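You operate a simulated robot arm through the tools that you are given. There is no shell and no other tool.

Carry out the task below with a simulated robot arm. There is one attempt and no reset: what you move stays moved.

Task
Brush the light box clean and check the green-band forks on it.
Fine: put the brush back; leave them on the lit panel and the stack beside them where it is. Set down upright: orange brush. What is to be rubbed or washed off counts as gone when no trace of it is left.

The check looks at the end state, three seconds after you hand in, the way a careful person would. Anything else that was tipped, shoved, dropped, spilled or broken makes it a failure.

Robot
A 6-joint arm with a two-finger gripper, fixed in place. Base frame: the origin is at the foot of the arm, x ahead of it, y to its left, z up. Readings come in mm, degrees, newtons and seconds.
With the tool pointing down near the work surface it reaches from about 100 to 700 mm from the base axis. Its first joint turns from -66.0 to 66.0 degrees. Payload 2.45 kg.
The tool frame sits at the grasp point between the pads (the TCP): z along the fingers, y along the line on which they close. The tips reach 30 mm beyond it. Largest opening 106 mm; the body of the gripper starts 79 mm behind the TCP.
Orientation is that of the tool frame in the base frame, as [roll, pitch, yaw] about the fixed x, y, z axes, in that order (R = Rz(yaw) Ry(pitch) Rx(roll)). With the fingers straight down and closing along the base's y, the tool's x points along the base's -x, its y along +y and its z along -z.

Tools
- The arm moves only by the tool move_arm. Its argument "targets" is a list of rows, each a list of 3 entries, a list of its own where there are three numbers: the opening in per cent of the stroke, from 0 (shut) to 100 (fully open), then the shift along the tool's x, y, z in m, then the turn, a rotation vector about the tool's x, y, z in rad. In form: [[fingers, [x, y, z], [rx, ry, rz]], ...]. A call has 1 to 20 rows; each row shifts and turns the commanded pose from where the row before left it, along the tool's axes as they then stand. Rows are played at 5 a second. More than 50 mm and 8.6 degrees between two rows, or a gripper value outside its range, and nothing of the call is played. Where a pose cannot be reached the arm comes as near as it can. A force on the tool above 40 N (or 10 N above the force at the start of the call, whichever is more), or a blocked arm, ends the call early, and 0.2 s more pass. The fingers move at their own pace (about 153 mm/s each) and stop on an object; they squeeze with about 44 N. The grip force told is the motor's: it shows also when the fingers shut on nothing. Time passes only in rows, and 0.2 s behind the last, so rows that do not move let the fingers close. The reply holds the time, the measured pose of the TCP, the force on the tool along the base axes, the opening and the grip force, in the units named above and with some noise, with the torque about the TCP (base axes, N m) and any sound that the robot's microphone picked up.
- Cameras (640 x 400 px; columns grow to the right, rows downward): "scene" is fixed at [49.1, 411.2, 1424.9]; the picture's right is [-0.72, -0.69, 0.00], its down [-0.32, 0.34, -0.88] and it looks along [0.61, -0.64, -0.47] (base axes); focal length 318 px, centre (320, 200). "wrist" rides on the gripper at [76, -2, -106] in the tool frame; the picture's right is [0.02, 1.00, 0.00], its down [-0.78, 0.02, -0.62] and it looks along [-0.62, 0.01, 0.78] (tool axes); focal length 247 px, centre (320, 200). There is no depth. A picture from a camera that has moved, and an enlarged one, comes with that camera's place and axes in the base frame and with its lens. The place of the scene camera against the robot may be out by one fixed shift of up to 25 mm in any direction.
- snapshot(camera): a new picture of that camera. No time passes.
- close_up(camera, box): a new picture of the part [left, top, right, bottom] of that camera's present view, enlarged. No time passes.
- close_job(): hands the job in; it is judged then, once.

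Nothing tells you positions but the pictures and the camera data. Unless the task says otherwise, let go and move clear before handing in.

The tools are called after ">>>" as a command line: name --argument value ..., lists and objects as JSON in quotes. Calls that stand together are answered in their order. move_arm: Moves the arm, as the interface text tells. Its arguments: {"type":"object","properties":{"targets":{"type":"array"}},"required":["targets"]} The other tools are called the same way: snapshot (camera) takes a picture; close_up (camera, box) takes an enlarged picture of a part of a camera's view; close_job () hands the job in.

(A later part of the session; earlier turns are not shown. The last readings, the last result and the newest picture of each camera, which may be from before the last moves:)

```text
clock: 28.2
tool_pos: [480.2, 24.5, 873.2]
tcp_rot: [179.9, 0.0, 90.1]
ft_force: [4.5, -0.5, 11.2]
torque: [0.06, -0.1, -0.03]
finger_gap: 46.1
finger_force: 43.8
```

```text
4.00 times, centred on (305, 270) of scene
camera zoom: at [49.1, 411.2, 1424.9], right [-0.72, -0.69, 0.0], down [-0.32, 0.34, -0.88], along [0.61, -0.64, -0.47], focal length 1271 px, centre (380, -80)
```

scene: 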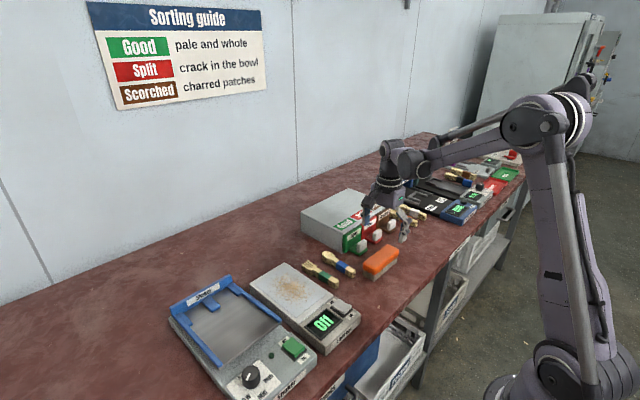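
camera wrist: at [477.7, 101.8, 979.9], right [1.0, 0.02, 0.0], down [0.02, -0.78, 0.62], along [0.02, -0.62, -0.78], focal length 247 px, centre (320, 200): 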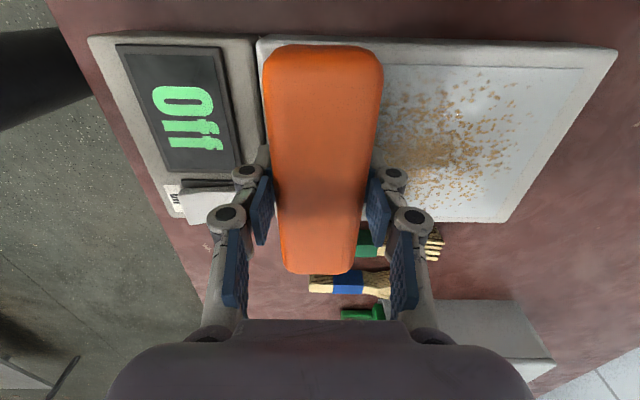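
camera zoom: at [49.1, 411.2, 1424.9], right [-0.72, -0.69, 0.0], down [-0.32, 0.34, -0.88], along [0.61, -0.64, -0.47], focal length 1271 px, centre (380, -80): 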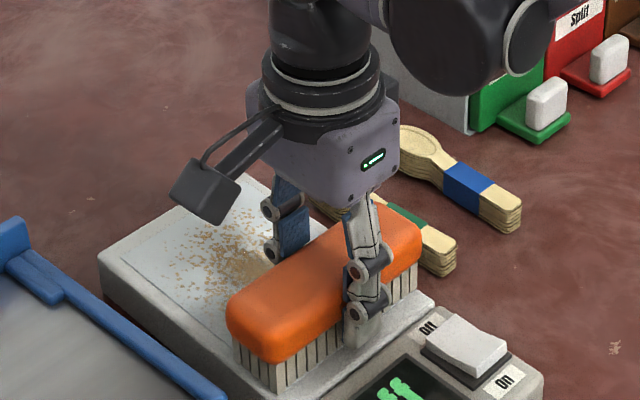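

The brush is at the near edge with a comfortable 11 N. I'll sweep slowly to the far edge and see how much comes off per pass.

>>> move_arm --targets '[[0, [0, 0.006, 0], [0, 0, 0]], [0, [0, 0.01, 0], [0, 0, 0]], [0, [0, 0.01, 0], [0, 0, 0]], [0, [0, 0.01, 0], [0, 0, 0]], [0, [0, 0.01, 0], [0, 0, 0]], [0, [0, 0.01, 0], [0, 0, 0]], [0, [0, 0.01, 0], [0, 0, 0]], [0, [0, 0.01, 0], [0, 0, 0]], [0, [0, 0.01, 0], [0, 0, 0]], [0, [0, 0.01, 0], [0, 0, 0]], [0, [0, 0.01, 0], [0, 0, 0]], [0, [0, 0.008, 0], [0, 0, 0]], [0, [0, 0.004, 0], [0, 0, 0]]]'

>>> snapshot --camera "wrist"

>>> close_up --camera "scene" --box '[240, 240, 370, 340]'

```text
clock: 31.0
tool_pos: [597.7, 24.6, 874.3]
tcp_rot: [179.9, 0.0, 90.0]
ft_force: [0.1, 0.5, -0.6]
torque: [0.01, 0.01, -0.01]
finger_gap: 46.0
finger_force: 44.6
```

```text
taken
camera wrist: at [595.9, 101.5, 980.4], right [1.0, 0.02, 0.0], down [0.02, -0.78, 0.62], along [0.02, -0.62, -0.78], focal length 247 px, centre (320, 200)
```

wrist: 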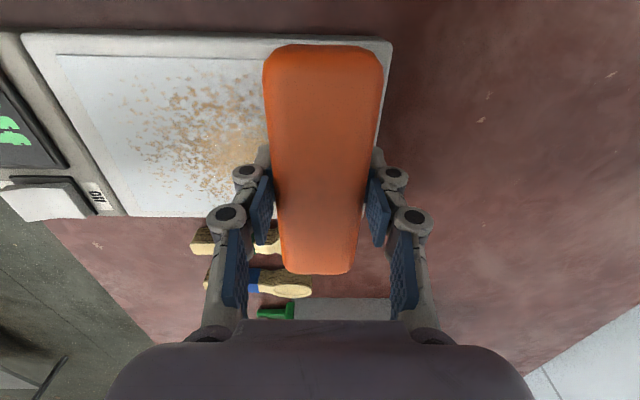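

```text
4.00 times, centred on (305, 290) of scene
camera zoom: at [49.2, 411.2, 1424.9], right [-0.72, -0.69, 0.0], down [-0.32, 0.34, -0.88], along [0.61, -0.64, -0.47], focal length 1271 px, centre (380, -160)
```

zoom: 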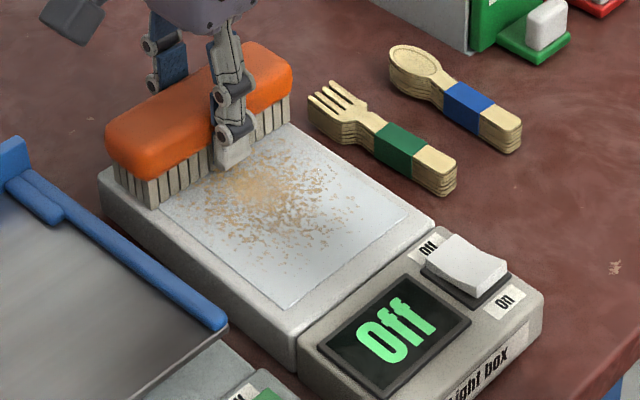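

Each pass fades the smudge, and contact was lost toward the far edge. I'll press a little more there and keep stroking.

>>> move_arm --targets '[[0, [0, 0, 0.0007], [0, 0, 0]], [0, [0, -0.004, 0], [0, 0, 0]], [0, [0, -0.008, 0], [0, 0, 0]], [0, [0, -0.008, 0], [0, 0, 0]], [0, [0, -0.004, 0], [0, 0, 0]]]'

>>> move_arm --targets '[[0, [0, -0.006, 0.0002], [0, 0, 0]], [0, [0, -0.01, 0], [0, 0, 0]], [0, [0, -0.01, 0], [0, 0, 0]], [0, [0, -0.006, 0], [0, 0, 0]]]'

>>> close_up --camera "scene" --box '[240, 240, 370, 340]'

```text
clock: 32.2
tool_pos: [574.9, 24.9, 873.3]
tcp_rot: [179.9, 0.1, 90.1]
ft_force: [1.4, -0.6, 5.0]
torque: [0.08, 0.02, 0.02]
finger_gap: 46.1
finger_force: 44.5
```

```text
clock: 33.2
tool_pos: [542.2, 26.0, 872.9]
tcp_rot: [179.8, 0.1, 90.1]
ft_force: [6.1, -0.5, 17.4]
torque: [0.07, -0.02, 0.02]
finger_gap: 46.3
finger_force: 43.7
```

```text
4.00 times, centred on (305, 290) of scene
camera zoom: at [49.0, 411.2, 1424.9], right [-0.72, -0.69, 0.0], down [-0.32, 0.34, -0.88], along [0.61, -0.64, -0.47], focal length 1271 px, centre (380, -160)
```

zoom: 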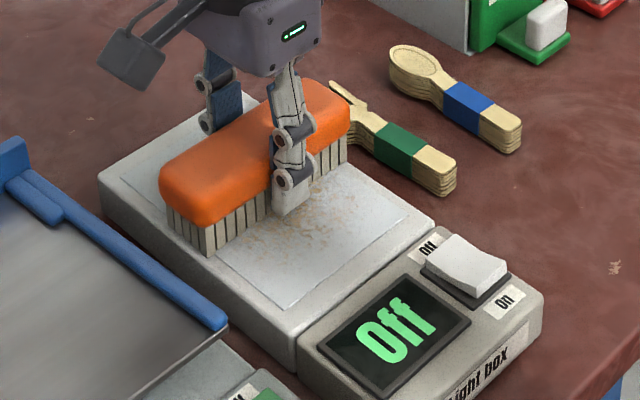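

The smudge is thinning well. The surface pressure varies with reach, so I'll add a slight slope to the strokes and keep going back and forth.

>>> move_arm --targets '[[0, [0, -0.01, -0.0001], [0, 0, 0]], [0, [0, -0.01, -0.0001], [0, 0, 0]], [0, [0, -0.01, -0.0001], [0, 0, 0]], [0, [0, -0.01, -0.0001], [0, 0, 0]], [0, [0, -0.01, -0.0001], [0, 0, 0]], [0, [0, -0.01, 0], [0, 0, 0]]]'

>>> move_arm --targets '[[0, [0, 0.01, 0.0001], [0, 0, 0]], [0, [0, 0.01, 0.0001], [0, 0, 0]], [0, [0, 0.01, 0.0001], [0, 0, 0]], [0, [0, 0.01, 0.0001], [0, 0, 0]], [0, [0, 0.01, 0.0001], [0, 0, 0]], [0, [0, 0.01, 0.0001], [0, 0, 0]]]'

>>> move_arm --targets '[[0, [0, 0.01, 0.0001], [0, 0, 0]], [0, [0, 0.01, 0.0001], [0, 0, 0]], [0, [0, 0.01, 0.0001], [0, 0, 0]], [0, [0, 0.01, 0.0001], [0, 0, 0]], [0, [0, 0.01, 0.0001], [0, 0, 0]], [0, [0, 0.006, 0.0001], [0, 0, 0]]]'

>>> close_up --camera "scene" --box '[240, 240, 370, 340]'

>>> snapshot --camera "wrist"

```text
clock: 34.6
tool_pos: [482.0, 26.1, 873.2]
tcp_rot: [179.8, 0.0, 90.1]
ft_force: [0.2, 0.3, 0.9]
torque: [0.02, -0.01, -0.01]
finger_gap: 46.3
finger_force: 44.1
```

```text
clock: 36.0
tool_pos: [541.8, 24.2, 874.1]
tcp_rot: [179.9, -0.1, 90.1]
ft_force: [-6.6, -0.6, 20.6]
torque: [-0.06, 0.24, -0.01]
finger_gap: 46.2
finger_force: 43.9
```

```text
clock: 37.4
tool_pos: [597.7, 25.8, 873.1]
tcp_rot: [179.9, 0.0, 90.2]
ft_force: [-6.9, -1.7, 19.9]
torque: [0.2, 0.13, 0.1]
finger_gap: 46.3
finger_force: 44.4
```

```text
4.00 times, centred on (305, 290) of scene
camera zoom: at [48.6, 411.2, 1424.9], right [-0.72, -0.69, 0.0], down [-0.32, 0.34, -0.88], along [0.61, -0.64, -0.47], focal length 1271 px, centre (380, -160)
```

zoom: 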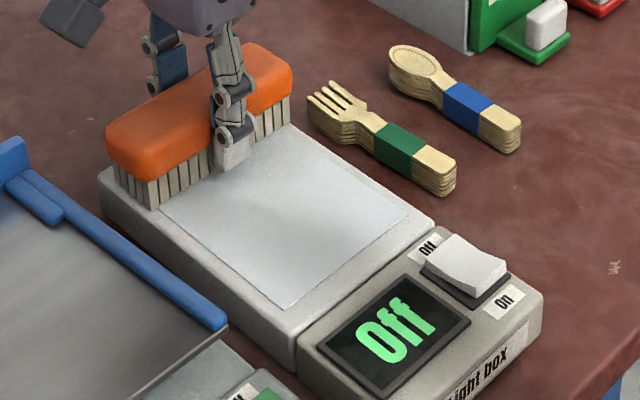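

```text
taken
camera wrist: at [595.4, 101.7, 979.6], right [1.0, 0.02, 0.0], down [0.02, -0.78, 0.62], along [0.01, -0.62, -0.78], focal length 247 px, centre (320, 200)
```

wrist: 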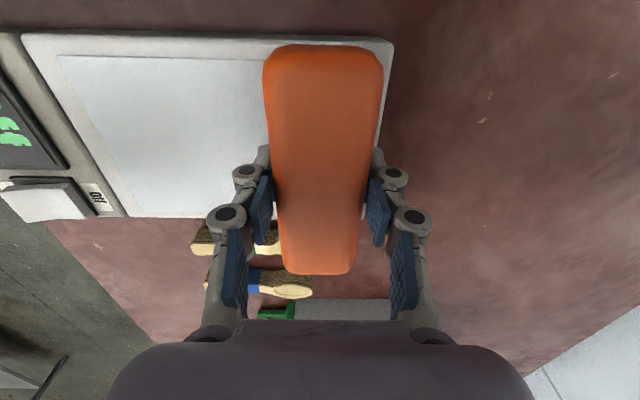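

The panel now looks clean. I'll do one more full pass back and forth to remove any faint trace, then inspect up close.

>>> move_arm --targets '[[0, [0, -0.008, 0], [0, 0, 0]], [0, [0, -0.01, -0.0001], [0, 0, 0]], [0, [0, -0.01, -0.0001], [0, 0, 0]], [0, [0, -0.01, -0.0001], [0, 0, 0]], [0, [0, -0.01, -0.0001], [0, 0, 0]], [0, [0, -0.01, -0.0001], [0, 0, 0]]]'

>>> move_arm --targets '[[0, [0, -0.01, -0.0001], [0, 0, 0]], [0, [0, -0.01, -0.0001], [0, 0, 0]], [0, [0, -0.01, -0.0001], [0, 0, 0]], [0, [0, -0.01, 0], [0, 0, 0]], [0, [0, -0.01, 0], [0, 0, 0]], [0, [0, -0.01, 0], [0, 0, 0]]]'

>>> snapshot --camera "wrist"

>>> close_up --camera "scene" --box '[240, 240, 370, 340]'

```text
clock: 38.8
tool_pos: [540.6, 24.1, 872.6]
tcp_rot: [179.8, -0.1, 90.1]
ft_force: [9.7, -1.7, 30.2]
torque: [0.22, -0.27, -0.03]
finger_gap: 46.5
finger_force: 44.3
```

```text
clock: 40.2
tool_pos: [479.2, 22.3, 872.4]
tcp_rot: [179.9, 0.1, 90.1]
ft_force: [3.9, -0.8, 11.8]
torque: [0.02, -0.05, 0.04]
finger_gap: 46.4
finger_force: 44.1
```

```text
taken
camera wrist: at [477.3, 100.0, 979.4], right [1.0, 0.02, 0.0], down [0.02, -0.78, 0.62], along [0.02, -0.62, -0.78], focal length 247 px, centre (320, 200)
```

wrist: 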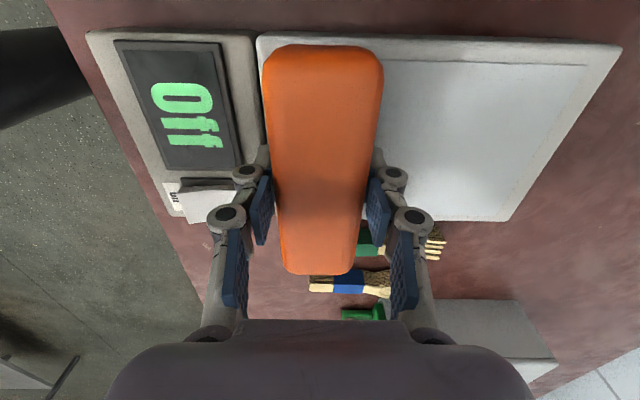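

```text
4.00 times, centred on (305, 290) of scene
camera zoom: at [49.1, 411.2, 1424.9], right [-0.72, -0.69, 0.0], down [-0.32, 0.34, -0.88], along [0.61, -0.64, -0.47], focal length 1271 px, centre (380, -160)
```

zoom: 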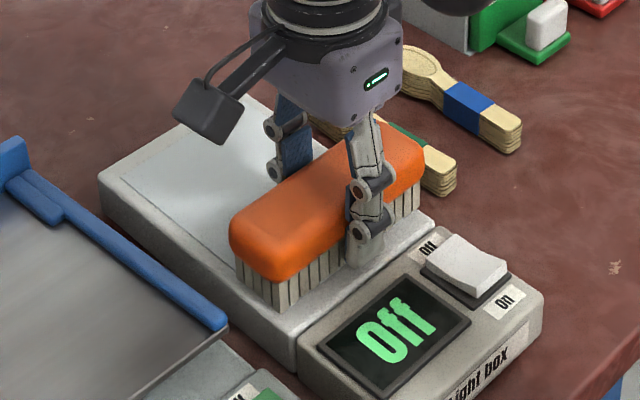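

>>> move_arm --targets '[[0, [0, 0.01, 0], [0, 0, 0]], [0, [0, 0.01, 0], [0, 0, 0]], [0, [0, 0.01, 0], [0, 0, 0]], [0, [0, 0.01, 0.0001], [0, 0, 0]], [0, [0, 0.01, 0.0001], [0, 0, 0]], [0, [0, 0.01, 0.0001], [0, 0, 0]]]'

>>> move_arm --targets '[[0, [0, 0.01, 0.0001], [0, 0, 0]], [0, [0, 0.01, 0.0001], [0, 0, 0]], [0, [0, 0.01, 0.0001], [0, 0, 0]], [0, [0, 0.01, 0.0001], [0, 0, 0]], [0, [0, 0.01, 0.0001], [0, 0, 0]], [0, [0, 0.008, 0], [0, 0, 0]]]'

>>> move_arm --targets '[[0, [0, 0, -0.003], [0, 0, 0]], [0, [0, 0, -0.005], [0, 0, 0]], [0, [0, 0, -0.01], [0, 0, 0]], [0, [0, 0, -0.012], [0, 0, 0]], [0, [0, 0, -0.012], [0, 0, 0]], [0, [0, 0, -0.008], [0, 0, 0]], [0, [0, 0, 0], [0, 0, 0]]]'

>>> snapshot --camera "wrist"

>>> close_up --camera "scene" --box '[220, 220, 380, 340]'

```text
clock: 41.6
tool_pos: [541.2, 24.5, 873.2]
tcp_rot: [179.9, 0.1, 90.1]
ft_force: [-0.8, -0.2, -0.3]
torque: [0.02, -0.02, -0.03]
finger_gap: 46.3
finger_force: 44.1
```

```text
clock: 43.0
tool_pos: [597.6, 25.4, 873.9]
tcp_rot: [179.9, 0.0, 90.1]
ft_force: [-4.5, 0.4, 12.3]
torque: [-0.13, 0.21, -0.04]
finger_gap: 46.3
finger_force: 44.1
```

```text
clock: 44.6
tool_pos: [596.9, 24.8, 924.0]
tcp_rot: [179.9, 0.0, 90.1]
ft_force: [-0.8, 0.5, -1.0]
torque: [-0.01, 0.02, 0.04]
finger_gap: 46.3
finger_force: 43.7
```

```text
taken
camera wrist: at [595.9, 101.0, 1029.5], right [1.0, 0.02, 0.0], down [0.02, -0.78, 0.62], along [0.02, -0.62, -0.78], focal length 247 px, centre (320, 200)
```

wrist: 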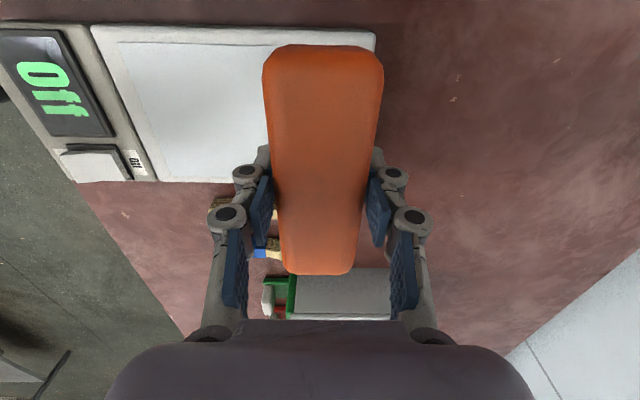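

```text
3.33 times, centred on (300, 280) of scene
camera zoom: at [49.2, 411.2, 1424.9], right [-0.72, -0.69, 0.0], down [-0.32, 0.34, -0.88], along [0.61, -0.64, -0.47], focal length 1059 px, centre (387, -67)
```

zoom: 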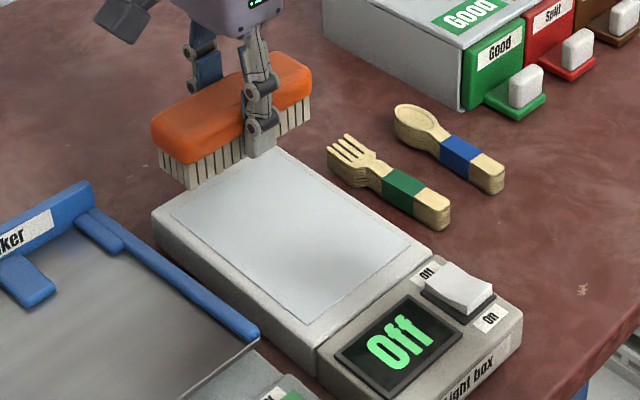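

The panel looks spotless. I'll carry the brush back to its original place, aiming 3 mm further in x to undo the earlier nudge, and lower it most of the way.

>>> move_arm --targets '[[0, [-0.01, -0.006, 0], [0, 0, 0]], [0, [-0.025, -0.015, 0], [0, 0, 0]], [0, [-0.035, -0.021, 0], [0, 0, 0]], [0, [-0.037, -0.023, 0], [0, 0, 0]], [0, [-0.037, -0.023, 0], [0, 0, 0]], [0, [-0.037, -0.023, 0], [0, 0, 0]], [0, [-0.037, -0.023, 0], [0, 0, 0]], [0, [-0.027, -0.016, 0], [0, 0, 0]], [0, [-0.014, -0.008, 0], [0, 0, 0]], [0, [0, 0, 0], [0, 0, 0]]]'

>>> close_up --camera "scene" --box '[230, 220, 390, 340]'

>>> snapshot --camera "wrist"

```text
clock: 46.8
tool_pos: [440.9, -232.7, 922.2]
tcp_rot: [179.9, 0.0, 90.1]
ft_force: [0.3, -1.0, -1.2]
torque: [-0.02, -0.02, -0.03]
finger_gap: 46.2
finger_force: 44.0
```

```text
3.33 times, centred on (310, 280) of scene
camera zoom: at [49.2, 411.2, 1424.9], right [-0.72, -0.69, 0.0], down [-0.32, 0.34, -0.88], along [0.61, -0.64, -0.47], focal length 1059 px, centre (353, -67)
```

zoom: 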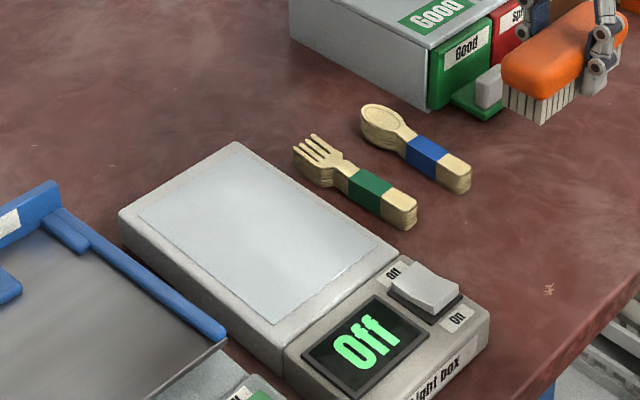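

```text
taken
camera wrist: at [438.2, -156.2, 1029.3], right [1.0, 0.02, 0.0], down [0.02, -0.78, 0.62], along [0.02, -0.62, -0.78], focal length 247 px, centre (320, 200)
```

wrist: 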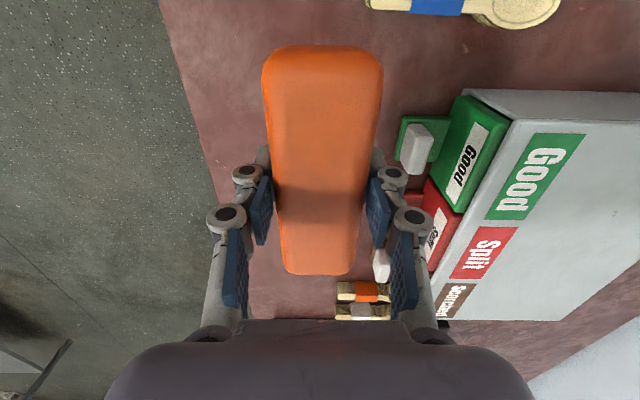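

The panel is fully clean. I'll lower the brush toward the bench now.

>>> move_arm --targets '[[0, [0, 0, 0.015], [0, 0, 0]], [0, [0, 0, 0.02], [0, 0, 0]], [0, [0, 0, 0.02], [0, 0, 0]], [0, [0, 0, 0.015], [0, 0, 0]], [0, [0, 0, 0.008], [0, 0, 0]], [0, [0, 0, 0.003], [0, 0, 0]], [0, [0, 0, 0], [0, 0, 0]]]'

>>> close_up --camera "scene" --box '[340, 230, 420, 280]'

```text
clock: 48.4
tool_pos: [439.0, -233.4, 841.3]
tcp_rot: [179.9, 0.0, 90.1]
ft_force: [0.6, 1.2, -1.2]
torque: [0.02, -0.01, 0.0]
finger_gap: 46.1
finger_force: 43.9
```

```text
8.00 times, centred on (380, 255) of scene
camera zoom: at [49.1, 411.2, 1424.9], right [-0.72, -0.69, 0.0], down [-0.32, 0.34, -0.88], along [0.61, -0.64, -0.47], focal length 2542 px, centre (-160, -240)
```

zoom: 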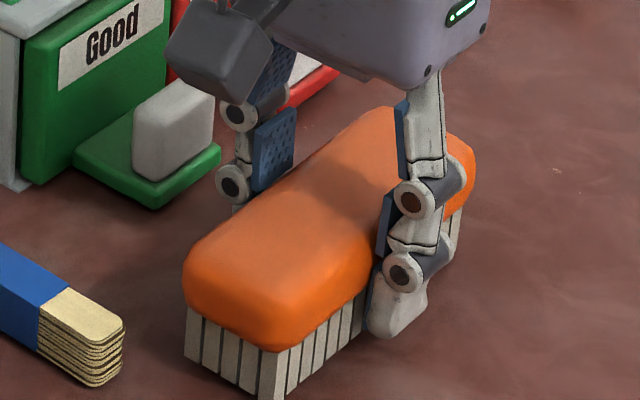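

The brush lines up with its original outline. I'll lower in 1 mm steps until the bench takes the weight.

>>> move_arm --targets '[[0, [0, 0, 0.001], [0, 0, 0]], [0, [0, 0, 0], [0, 0, 0]]]'

>>> move_arm --targets '[[0, [0, 0, 0.001], [0, 0, 0]], [0, [0, 0, 0], [0, 0, 0]]]'

>>> move_arm --targets '[[0, [0, 0, 0.0005], [0, 0, 0]], [0, [0, 0, 0], [0, 0, 0]]]'

```text
clock: 49.0
tool_pos: [440.6, -233.8, 840.4]
tcp_rot: [179.9, 0.0, 90.1]
ft_force: [-0.1, -0.2, -1.2]
torque: [0.01, 0.0, 0.0]
finger_gap: 46.3
finger_force: 43.6
```

```text
clock: 49.6
tool_pos: [440.3, -233.2, 838.3]
tcp_rot: [179.9, 0.0, 90.1]
ft_force: [0.4, 0.0, -0.4]
torque: [0.0, 0.0, 0.02]
finger_gap: 46.1
finger_force: 43.8
```

```text
clock: 50.2
tool_pos: [440.7, -234.2, 837.8]
tcp_rot: [179.8, 0.0, 90.0]
ft_force: [-1.1, -1.4, -1.2]
torque: [-0.01, 0.02, 0.0]
finger_gap: 46.0
finger_force: 44.1
```

>>> move_arm --targets '[[0, [0, 0, 0.0005], [0, 0, 0]], [0, [0, 0, 0], [0, 0, 0]]]'

>>> move_arm --targets '[[0, [0, 0, 0.0005], [0, 0, 0]], [0, [0, 0, 0], [0, 0, 0]]]'

>>> close_up --camera "scene" --box '[340, 230, 420, 280]'

```text
clock: 50.8
tool_pos: [440.9, -233.9, 836.9]
tcp_rot: [180.0, 0.1, 90.0]
ft_force: [0.5, 0.2, -0.7]
torque: [0.03, -0.02, 0.02]
finger_gap: 46.3
finger_force: 44.4
```

```text
clock: 51.4
tool_pos: [440.9, -234.2, 837.5]
tcp_rot: [179.9, 0.0, 90.1]
ft_force: [0.6, 0.4, 7.6]
torque: [0.0, 0.13, 0.01]
finger_gap: 46.3
finger_force: 44.1
```

```text
8.00 times, centred on (380, 255) of scene
camera zoom: at [49.0, 411.3, 1424.8], right [-0.72, -0.69, 0.0], down [-0.32, 0.34, -0.88], along [0.61, -0.64, -0.47], focal length 2542 px, centre (-160, -240)
```

zoom: 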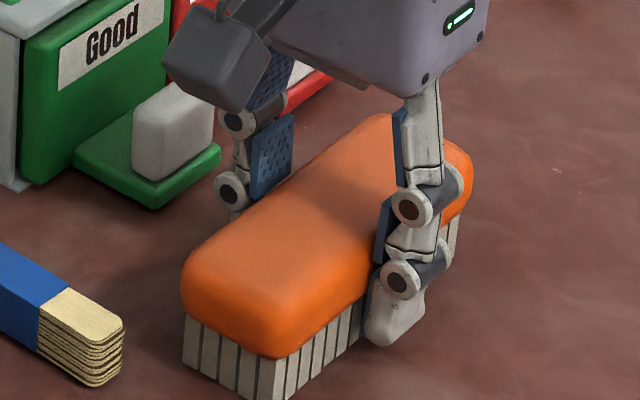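

The brush is on the bench (7.6 N) and matches its original outline. I'll open the fingers and rise clear.

>>> move_arm --targets '[[50, [0, 0, 0], [0, 0, 0]], [60, [0, 0, 0], [0, 0, 0]], [70, [0, 0, 0], [0, 0, 0]], [70, [0, 0, 0], [0, 0, 0]]]'

>>> move_arm --targets '[[70, [0, 0, -0.01], [0, 0, 0]], [70, [0, 0, -0.03], [0, 0, 0]], [70, [0, 0, -0.04], [0, 0, 0]], [70, [0, 0, -0.02], [0, 0, 0]], [70, [0, 0, 0], [0, 0, 0]]]'

>>> close_up --camera "scene" --box '[340, 230, 420, 280]'

>>> snapshot --camera "wrist"

```text
clock: 52.4
tool_pos: [440.1, -234.5, 837.1]
tcp_rot: [-180.0, 0.1, 90.2]
ft_force: [-0.3, -0.3, 0.0]
torque: [-0.03, -0.02, 0.0]
finger_gap: 74.2
finger_force: 0.1
```

```text
clock: 53.6
tool_pos: [441.7, -232.9, 936.7]
tcp_rot: [179.8, 0.1, 90.1]
ft_force: [0.2, 0.3, -0.8]
torque: [-0.03, 0.0, 0.01]
finger_gap: 74.2
finger_force: 0.0
```

```text
8.00 times, centred on (380, 255) of scene
camera zoom: at [49.1, 411.2, 1424.9], right [-0.72, -0.69, 0.0], down [-0.32, 0.34, -0.88], along [0.61, -0.64, -0.47], focal length 2542 px, centre (-160, -240)
```

zoom: 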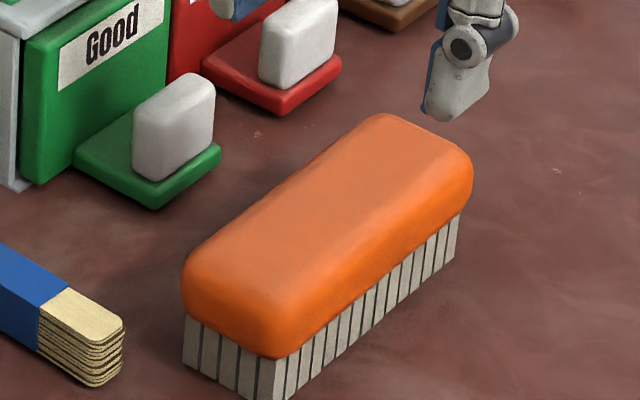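

```text
taken
camera wrist: at [439.3, -156.0, 1044.0], right [1.0, 0.02, 0.0], down [0.02, -0.78, 0.62], along [0.02, -0.62, -0.78], focal length 247 px, centre (320, 200)
```

wrist: 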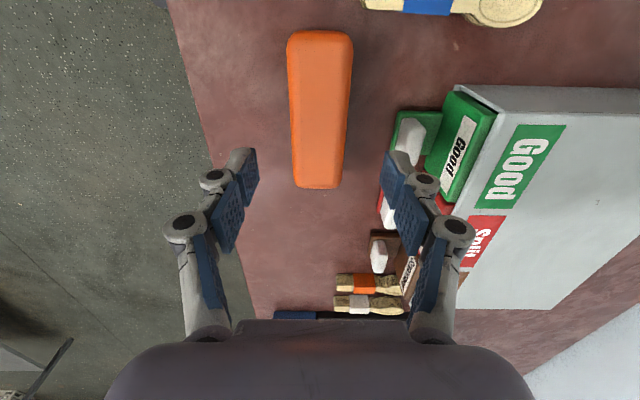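

The brush stands upright at its original spot. Next is the switch: I'll turn the gripper back, shut the fingers, and move above the rocker for a close look.

>>> move_arm --targets '[[0, [0, 0, 0], [0, 0, -0.1428]], [0, [0, 0, 0], [0, 0, -0.1428]], [0, [0, 0, 0], [0, 0, -0.1428]], [0, [0, 0, 0], [0, 0, -0.1428]], [0, [0, 0, 0], [0, 0, -0.1428]], [0, [0, 0, 0], [0, 0, -0.1428]], [0, [0, 0, 0], [0, 0, -0.1428]], [0, [0, 0, 0], [0, 0, -0.1428]], [0, [0, 0, 0], [0, 0, -0.1428]], [0, [0, 0, 0], [0, 0, -0.1428]], [0, [0, 0, 0], [0, 0, -0.1428]], [0, [0.009, 0.037, -0.002], [0, 0, 0]], [0, [0.009, 0.037, -0.002], [0, 0, 0]], [0, [0.009, 0.037, -0.002], [0, 0, 0]], [0, [0.009, 0.037, -0.002], [0, 0, 0]], [0, [0.009, 0.037, -0.002], [0, 0, 0]], [0, [0.002, 0.037, -0.002], [0, 0, 0]], [0, [0, 0, 0], [0, 0, 0]]]'

>>> snapshot --camera "wrist"

>>> close_up --camera "wrist" --box '[240, 60, 440, 220]'

>>> close_up --camera "scene" --box '[300, 280, 370, 340]'

```text
clock: 57.4
tool_pos: [394.5, -10.0, 949.8]
tcp_rot: [-179.9, 0.2, 179.9]
ft_force: [0.4, 0.7, 0.0]
torque: [-0.01, 0.06, 0.04]
finger_gap: 0.0
finger_force: 28.5
```

```text
taken
camera wrist: at [316.8, -11.8, 1055.8], right [-0.02, 1.0, 0.0], down [0.78, 0.02, 0.62], along [0.62, 0.01, -0.78], focal length 247 px, centre (320, 200)
```

wrist: 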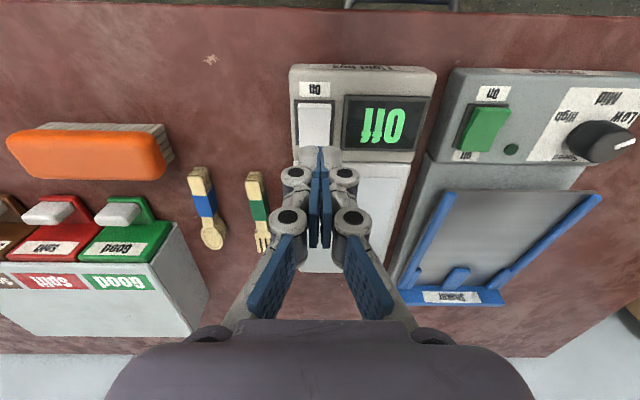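

```text
2.50 times, centred on (340, 140) of wrist
camera zoom: at [316.8, -11.8, 1055.8], right [-0.02, 1.0, 0.0], down [0.78, 0.02, 0.62], along [0.62, 0.01, -0.78], focal length 617 px, centre (270, 350)
```

zoom: 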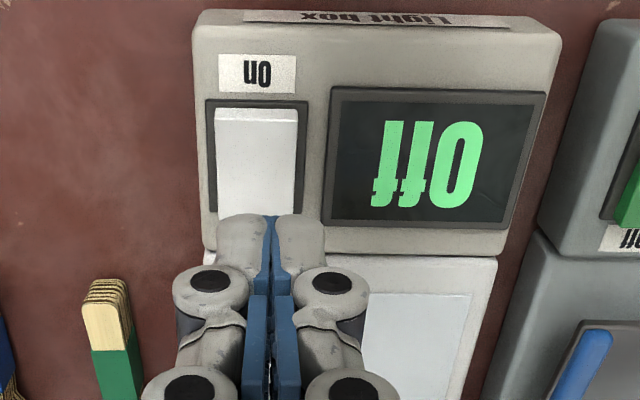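

```text
6.67 times, centred on (335, 310) of scene
camera zoom: at [49.1, 411.3, 1424.9], right [-0.72, -0.69, 0.0], down [-0.32, 0.34, -0.88], along [0.61, -0.64, -0.47], focal length 2118 px, centre (220, -533)
```

zoom: 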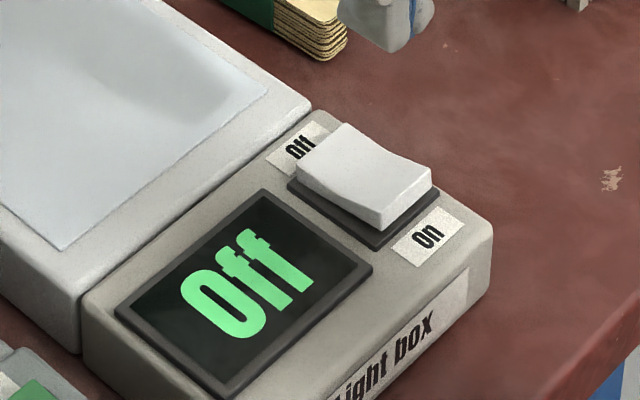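

The rocker's On end is at about x 380–402, y -14, and it is raised, with the display reading Off. I'll align the shut fingertips over that end and lower to just above it.

>>> move_arm --targets '[[0, [0.003, -0.004, 0], [0, 0, 0]], [0, [0, 0, 0.02], [0, 0, 0]], [0, [0, 0, 0.02], [0, 0, 0]], [0, [0, 0, 0.01], [0, 0, 0]], [0, [0, 0, 0], [0, 0, 0]]]'

>>> close_up --camera "wrist" --box '[240, 60, 440, 220]'

>>> close_up --camera "scene" --box '[300, 280, 370, 340]'

```text
clock: 58.6
tool_pos: [390.8, -16.3, 897.7]
tcp_rot: [180.0, 0.1, -180.0]
ft_force: [0.3, -1.1, -0.7]
torque: [0.0, 0.0, 0.01]
finger_gap: 0.3
finger_force: 28.3
```

```text
2.50 times, centred on (340, 140) of wrist
camera zoom: at [313.7, -17.3, 1004.6], right [-0.02, 1.0, 0.0], down [0.78, 0.02, 0.62], along [0.62, 0.01, -0.78], focal length 617 px, centre (270, 350)
```

zoom: 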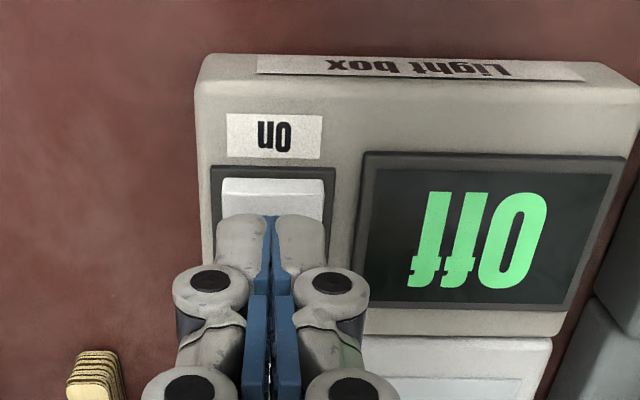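

```text
6.67 times, centred on (335, 310) of scene
camera zoom: at [49.1, 411.2, 1424.9], right [-0.72, -0.69, 0.0], down [-0.32, 0.34, -0.88], along [0.61, -0.64, -0.47], focal length 2118 px, centre (220, -533)
```

zoom: 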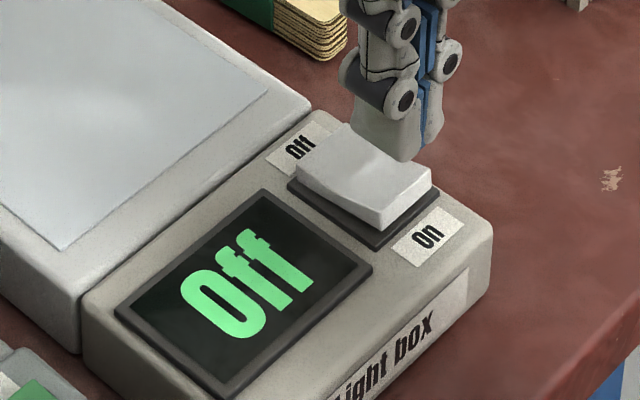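

The tips are centred over the On end. I'll shift 2 mm further toward that end and press down in small steps.

>>> move_arm --targets '[[0, [0.002, 0.0005, 0.004], [0, 0, 0]], [0, [0, 0, 0.003], [0, 0, 0]], [0, [0, 0, 0], [0, 0, 0]]]'

>>> move_arm --targets '[[0, [0, 0, 0.0015], [0, 0, 0]], [0, [0, 0, 0.0015], [0, 0, 0]], [0, [0, 0, 0], [0, 0, 0]]]'

>>> close_up --camera "scene" --box '[300, 280, 370, 340]'

```text
clock: 59.4
tool_pos: [388.1, -15.0, 891.4]
tcp_rot: [-180.0, 0.1, -180.0]
ft_force: [0.2, -0.5, -1.0]
torque: [-0.01, 0.03, 0.03]
finger_gap: 0.0
finger_force: 29.0
```

```text
clock: 60.2
tool_pos: [387.2, -14.8, 889.1]
tcp_rot: [179.9, 0.1, -180.0]
ft_force: [-0.4, -0.5, 0.4]
torque: [-0.05, 0.0, -0.01]
finger_gap: 0.0
finger_force: 28.6
```

```text
6.67 times, centred on (335, 310) of scene
camera zoom: at [49.1, 411.2, 1424.9], right [-0.72, -0.69, 0.0], down [-0.32, 0.34, -0.88], along [0.61, -0.64, -0.47], focal length 2118 px, centre (220, -533)
```

zoom: 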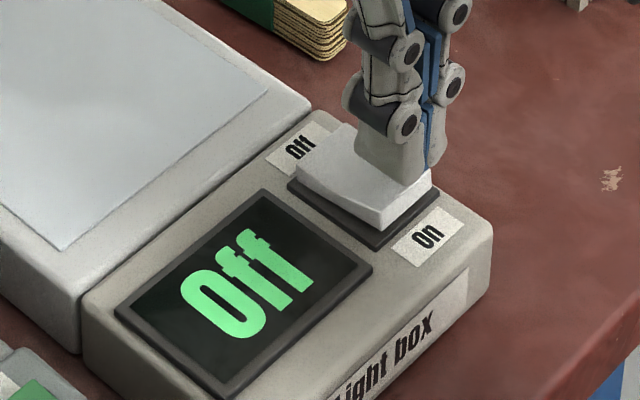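

>>> move_arm --targets '[[0, [0, 0, 0.0015], [0, 0, 0]], [0, [0, 0, 0.0015], [0, 0, 0]], [0, [0, 0, 0], [0, 0, 0]]]'

>>> close_up --camera "scene" --box '[300, 280, 370, 340]'

```text
clock: 61.0
tool_pos: [388.8, -15.9, 885.9]
tcp_rot: [180.0, 0.1, -180.0]
ft_force: [0.4, -0.1, 0.1]
torque: [0.0, -0.04, 0.01]
finger_gap: 0.0
finger_force: 28.7
```

```text
6.67 times, centred on (335, 310) of scene
camera zoom: at [49.1, 411.2, 1424.9], right [-0.72, -0.69, 0.0], down [-0.32, 0.34, -0.88], along [0.61, -0.64, -0.47], focal length 2118 px, centre (220, -533)
```

zoom: 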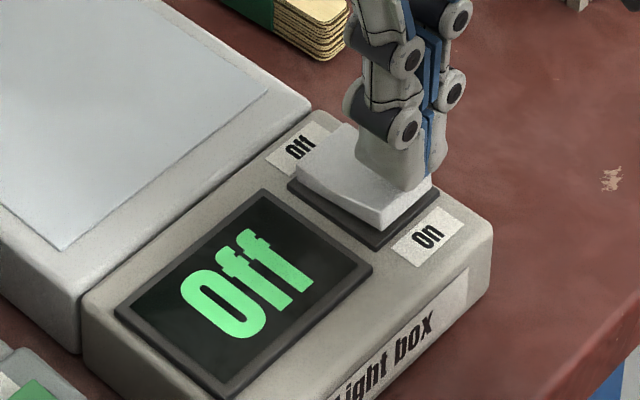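

Still no contact force. I'll continue down in small steps.

>>> move_arm --targets '[[0, [0, 0, 0.0015], [0, 0, 0]], [0, [0, 0, 0.001], [0, 0, 0]], [0, [0, 0, 0], [0, 0, 0]]]'

>>> move_arm --targets '[[0, [0, 0, 0.001], [0, 0, 0]], [0, [0, 0, 0.001], [0, 0, 0]], [0, [0, 0, 0], [0, 0, 0]]]'

>>> close_up --camera "scene" --box '[300, 280, 370, 340]'

```text
clock: 61.8
tool_pos: [388.9, -16.3, 883.6]
tcp_rot: [-180.0, 0.0, -179.9]
ft_force: [0.2, 0.4, 0.4]
torque: [-0.04, 0.0, 0.0]
finger_gap: 0.1
finger_force: 28.6
```

```text
clock: 62.6
tool_pos: [388.7, -15.1, 882.0]
tcp_rot: [179.9, 0.2, -179.9]
ft_force: [0.1, 0.3, -0.4]
torque: [0.01, -0.02, -0.04]
finger_gap: 0.0
finger_force: 28.3
```

```text
6.67 times, centred on (335, 310) of scene
camera zoom: at [49.1, 411.2, 1424.9], right [-0.72, -0.69, 0.0], down [-0.32, 0.34, -0.88], along [0.61, -0.64, -0.47], focal length 2118 px, centre (220, -533)
```

zoom: 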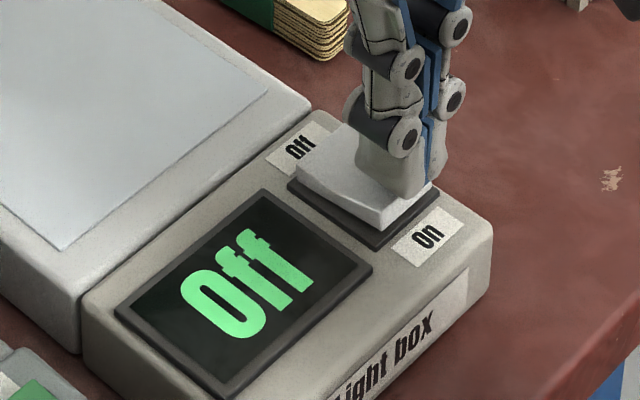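

>>> move_arm --targets '[[0, [0, 0, 0.001], [0, 0, 0]], [0, [0, 0, 0.001], [0, 0, 0]], [0, [0, 0, 0], [0, 0, 0]]]'

>>> move_arm --targets '[[0, [0, 0, 0.001], [0, 0, 0]], [0, [0, 0, 0.001], [0, 0, 0]], [0, [0, 0, 0], [0, 0, 0]]]'

>>> close_up --camera "scene" --box '[300, 280, 370, 340]'

>>> close_up --camera "wrist" --box '[240, 60, 440, 220]'

```text
clock: 63.4
tool_pos: [388.0, -15.9, 880.3]
tcp_rot: [-179.9, 0.2, -179.8]
ft_force: [-0.2, 0.4, 0.5]
torque: [-0.01, -0.02, -0.02]
finger_gap: 0.0
finger_force: 28.3
```

```text
clock: 64.2
tool_pos: [389.9, -16.3, 879.4]
tcp_rot: [180.0, 0.2, -179.9]
ft_force: [0.0, -0.3, 0.3]
torque: [0.03, 0.02, -0.02]
finger_gap: 0.0
finger_force: 29.2
```

```text
6.67 times, centred on (335, 310) of scene
camera zoom: at [49.1, 411.2, 1424.9], right [-0.72, -0.69, 0.0], down [-0.32, 0.34, -0.88], along [0.61, -0.64, -0.47], focal length 2118 px, centre (220, -533)
```

zoom: 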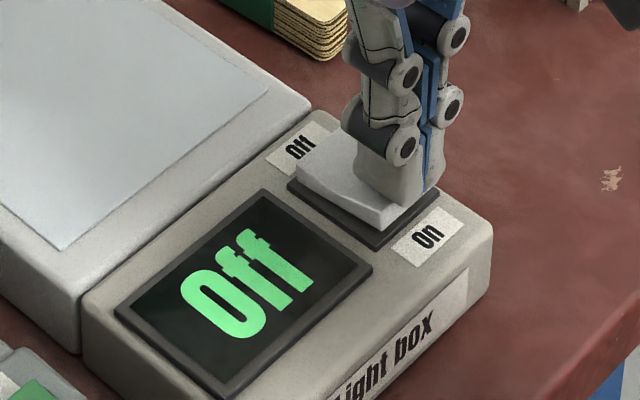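

```text
2.50 times, centred on (340, 140) of wrist
camera zoom: at [312.1, -17.7, 984.4], right [-0.02, 1.0, 0.0], down [0.78, 0.02, 0.62], along [0.62, 0.01, -0.78], focal length 617 px, centre (270, 350)
```

zoom: 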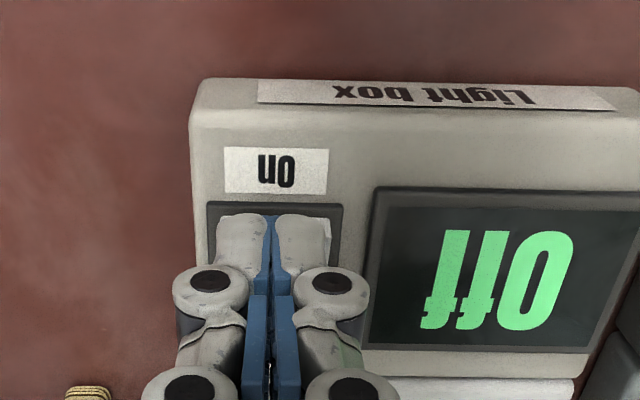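

>>> move_arm --targets '[[0, [0, 0, 0.001], [0, 0, 0]], [0, [0, 0, 0.001], [0, 0, 0]], [0, [0, 0, 0], [0, 0, 0]]]'

>>> move_arm --targets '[[0, [0, 0, 0.001], [0, 0, 0]], [0, [0, 0, 0.001], [0, 0, 0]], [0, [0, 0, 0], [0, 0, 0]]]'

>>> close_up --camera "scene" --box '[300, 280, 370, 340]'

>>> close_up --camera "wrist" --box '[240, 60, 440, 220]'

```text
clock: 65.0
tool_pos: [388.4, -16.0, 876.3]
tcp_rot: [-180.0, 0.1, -179.9]
ft_force: [-1.2, -0.4, 0.6]
torque: [-0.04, 0.01, -0.02]
finger_gap: 6.3
finger_force: 28.7
```

```text
clock: 65.8
tool_pos: [386.8, -15.2, 874.0]
tcp_rot: [-180.0, 0.0, -179.8]
ft_force: [-0.9, -0.4, 0.6]
torque: [0.0, -0.02, 0.03]
finger_gap: 0.2
finger_force: 28.5
```

```text
6.67 times, centred on (335, 310) of scene
camera zoom: at [49.1, 411.2, 1424.9], right [-0.72, -0.69, 0.0], down [-0.32, 0.34, -0.88], along [0.61, -0.64, -0.47], focal length 2118 px, centre (220, -533)
```

zoom: 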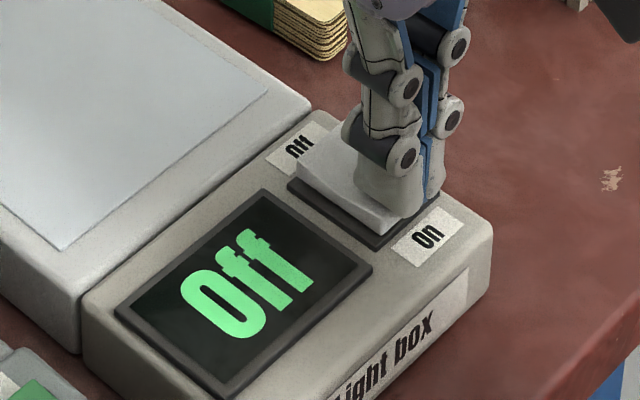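

```text
2.50 times, centred on (340, 140) of wrist
camera zoom: at [311.2, -17.1, 980.6], right [-0.02, 1.0, 0.0], down [0.78, 0.02, 0.62], along [0.62, 0.01, -0.78], focal length 617 px, centre (270, 350)
```

zoom: 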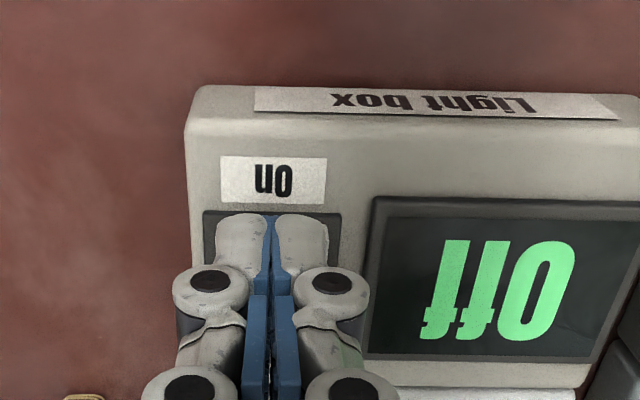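

The rocker is tipping (its Off end is rising) with very little force. I'll keep pressing gently until it clicks over.

>>> move_arm --targets '[[0, [0, 0, 0.001], [0, 0, 0]], [0, [0, 0, 0.001], [0, 0, 0]], [0, [0, 0, 0], [0, 0, 0]]]'

>>> close_up --camera "scene" --box '[300, 280, 370, 340]'

```text
clock: 66.5
tool_pos: [388.5, -14.9, 873.9]
tcp_rot: [-180.0, 0.1, -179.9]
ft_force: [-2.6, 0.3, 14.3]
torque: [0.05, -0.1, 0.03]
finger_gap: 6.0
finger_force: 28.2
stopped in row 3: the force on the tool passed its limit at 42 N (the readings are from after the stop); the commanded pose is now the measured one
```

```text
6.67 times, centred on (335, 310) of scene
camera zoom: at [48.9, 411.3, 1424.9], right [-0.72, -0.69, 0.0], down [-0.32, 0.34, -0.88], along [0.61, -0.64, -0.47], focal length 2118 px, centre (220, -533)
```

zoom: 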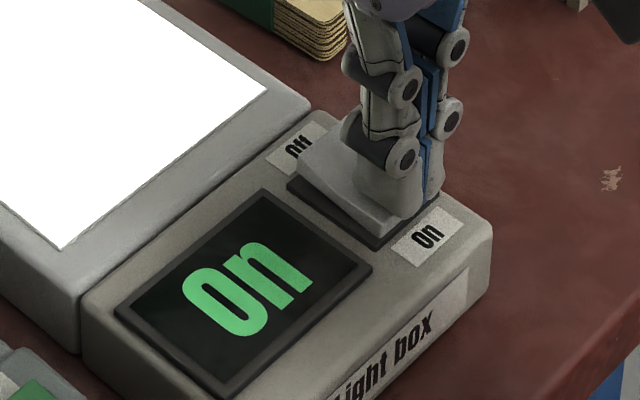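

The display reads On and the panel is lit. I'll lift straight off the switch and confirm that it stays on.

>>> move_arm --targets '[[0, [0, 0, -0.003], [0, 0, 0]], [0, [0, 0, -0.007], [0, 0, 0]], [0, [0, 0, -0.02], [0, 0, 0]], [0, [0, 0, -0.03], [0, 0, 0]], [0, [0, 0, -0.02], [0, 0, 0]], [0, [0, 0, 0], [0, 0, 0]]]'

>>> snapshot --camera "wrist"

>>> close_up --camera "scene" --box '[220, 220, 380, 340]'

```text
clock: 67.9
tool_pos: [389.0, -16.4, 953.8]
tcp_rot: [-180.0, 0.1, -179.9]
ft_force: [0.8, 0.0, 0.8]
torque: [0.01, -0.03, 0.0]
finger_gap: 0.1
finger_force: 28.9
```

```text
taken
camera wrist: at [311.2, -17.2, 1059.5], right [-0.02, 1.0, 0.0], down [0.78, 0.02, 0.62], along [0.62, 0.01, -0.78], focal length 247 px, centre (320, 200)
```

wrist: 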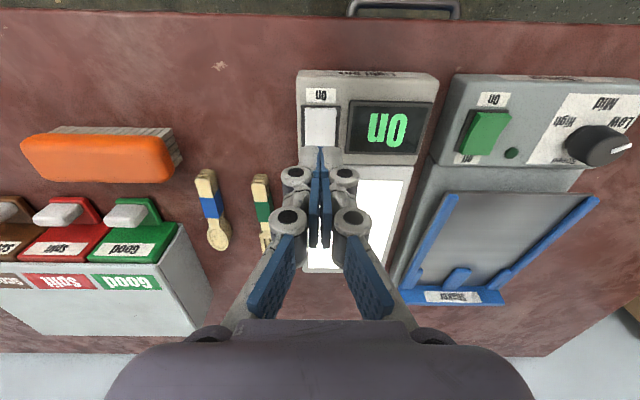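

```text
3.33 times, centred on (300, 280) of scene
camera zoom: at [49.1, 411.2, 1424.9], right [-0.72, -0.69, 0.0], down [-0.32, 0.34, -0.88], along [0.61, -0.64, -0.47], focal length 1059 px, centre (387, -67)
```

zoom: 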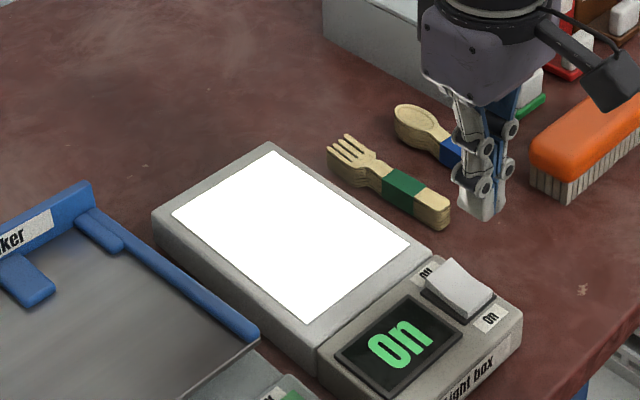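

The panel is lit and clean, and the switch stays on. Next I'll move above the fork stack with the fingers partly open and take measurements.

>>> move_arm --targets '[[50, [-0.033, -0.018, 0.004], [0, 0, 0]], [50, [-0.033, -0.018, 0.005], [0, 0, 0]], [50, [-0.033, -0.018, 0.005], [0, 0, 0]], [50, [-0.031, -0.018, 0.005], [0, 0, 0]], [50, [0, 0, 0.005], [0, 0, 0]], [50, [0, 0, 0], [0, 0, 0]]]'

>>> snapshot --camera "wrist"

>>> close_up --camera "wrist" --box '[200, 40, 440, 220]'

>>> close_up --camera "scene" --box '[270, 210, 380, 300]'

```text
clock: 69.3
tool_pos: [517.7, -85.8, 929.4]
tcp_rot: [-180.0, 0.1, -179.9]
ft_force: [-0.5, -0.2, -0.4]
torque: [0.02, 0.01, 0.02]
finger_gap: 52.8
finger_force: 0.0
```

```text
taken
camera wrist: at [440.6, -88.7, 1036.1], right [-0.02, 1.0, 0.0], down [0.78, 0.02, 0.62], along [0.62, 0.01, -0.78], focal length 247 px, centre (320, 200)
```

wrist: 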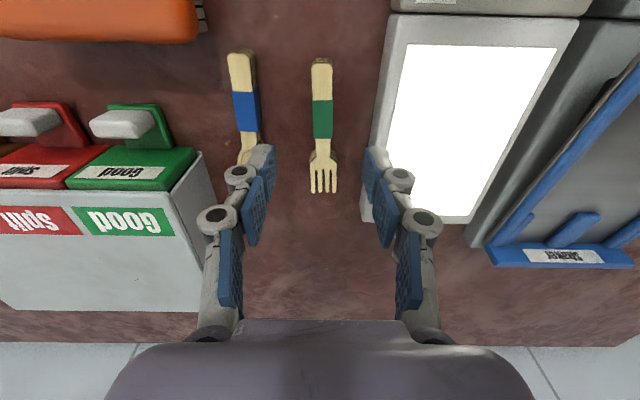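

```text
2.22 times, centred on (320, 130) of wrist
camera zoom: at [440.6, -88.7, 1036.1], right [-0.02, 1.0, 0.0], down [0.78, 0.02, 0.62], along [0.62, 0.01, -0.78], focal length 549 px, centre (320, 356)
```

zoom: 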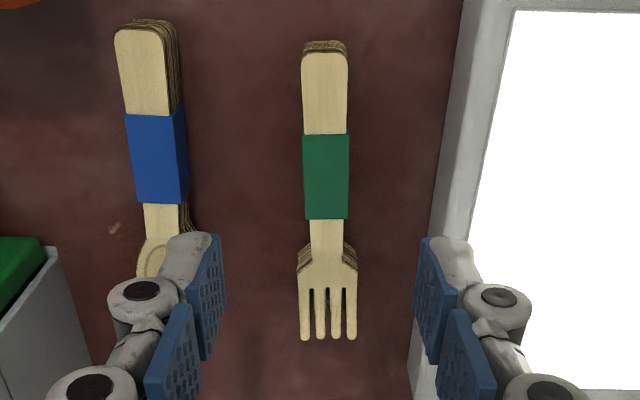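

```text
4.44 times, centred on (325, 255) of scene
camera zoom: at [49.1, 411.2, 1424.9], right [-0.72, -0.69, 0.0], down [-0.32, 0.34, -0.88], along [0.61, -0.64, -0.47], focal length 1412 px, centre (298, -44)
```

zoom: 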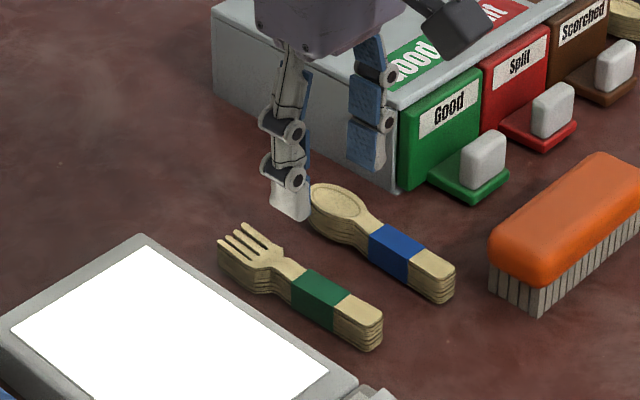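

The fork stack runs x 477–601 along y ≈ -85, with its band at x 504–538. The light box wall is close, so I'll use a narrow opening (about 29 mm), centre on the band, and descend partway to check alignment.

>>> move_arm --targets '[[27, [-0.009, 0.002, 0.0], [0, 0, 0]], [27, [0, 0, 0.02], [0, 0, 0]], [27, [0, 0, 0.02], [0, 0, 0]], [27, [0, 0, 0.01], [0, 0, 0]], [27, [0, 0, 0], [0, 0, 0]]]'

>>> close_up --camera "wrist" --box '[200, 40, 440, 220]'

>>> close_up --camera "scene" --box '[270, 210, 380, 300]'

```text
clock: 70.5
tool_pos: [526.9, -84.4, 878.1]
tcp_rot: [-180.0, 0.2, -179.9]
ft_force: [-0.6, -0.2, -0.2]
torque: [0.01, -0.01, 0.0]
finger_gap: 28.5
finger_force: 0.1
```

```text
2.22 times, centred on (320, 130) of wrist
camera zoom: at [450.4, -86.8, 984.7], right [-0.02, 1.0, 0.0], down [0.78, 0.02, 0.62], along [0.62, 0.01, -0.78], focal length 549 px, centre (320, 356)
```

zoom: 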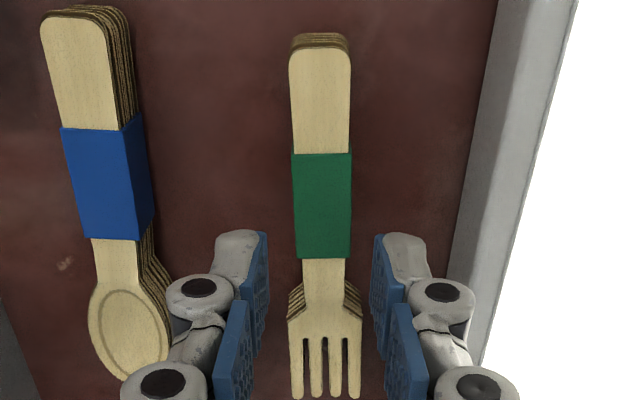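

```text
4.44 times, centred on (325, 255) of scene
camera zoom: at [49.1, 411.2, 1424.9], right [-0.72, -0.69, 0.0], down [-0.32, 0.34, -0.88], along [0.61, -0.64, -0.47], focal length 1412 px, centre (298, -44)
```

zoom: 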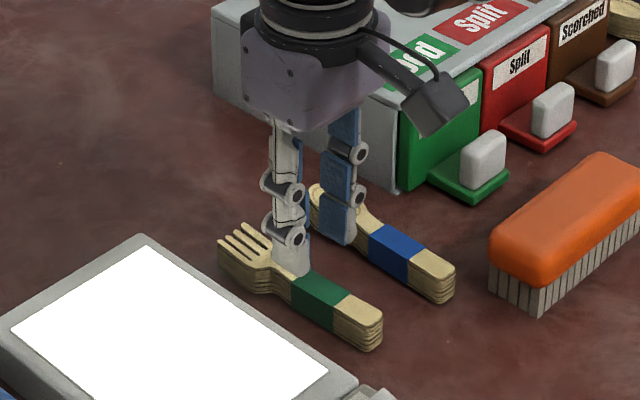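

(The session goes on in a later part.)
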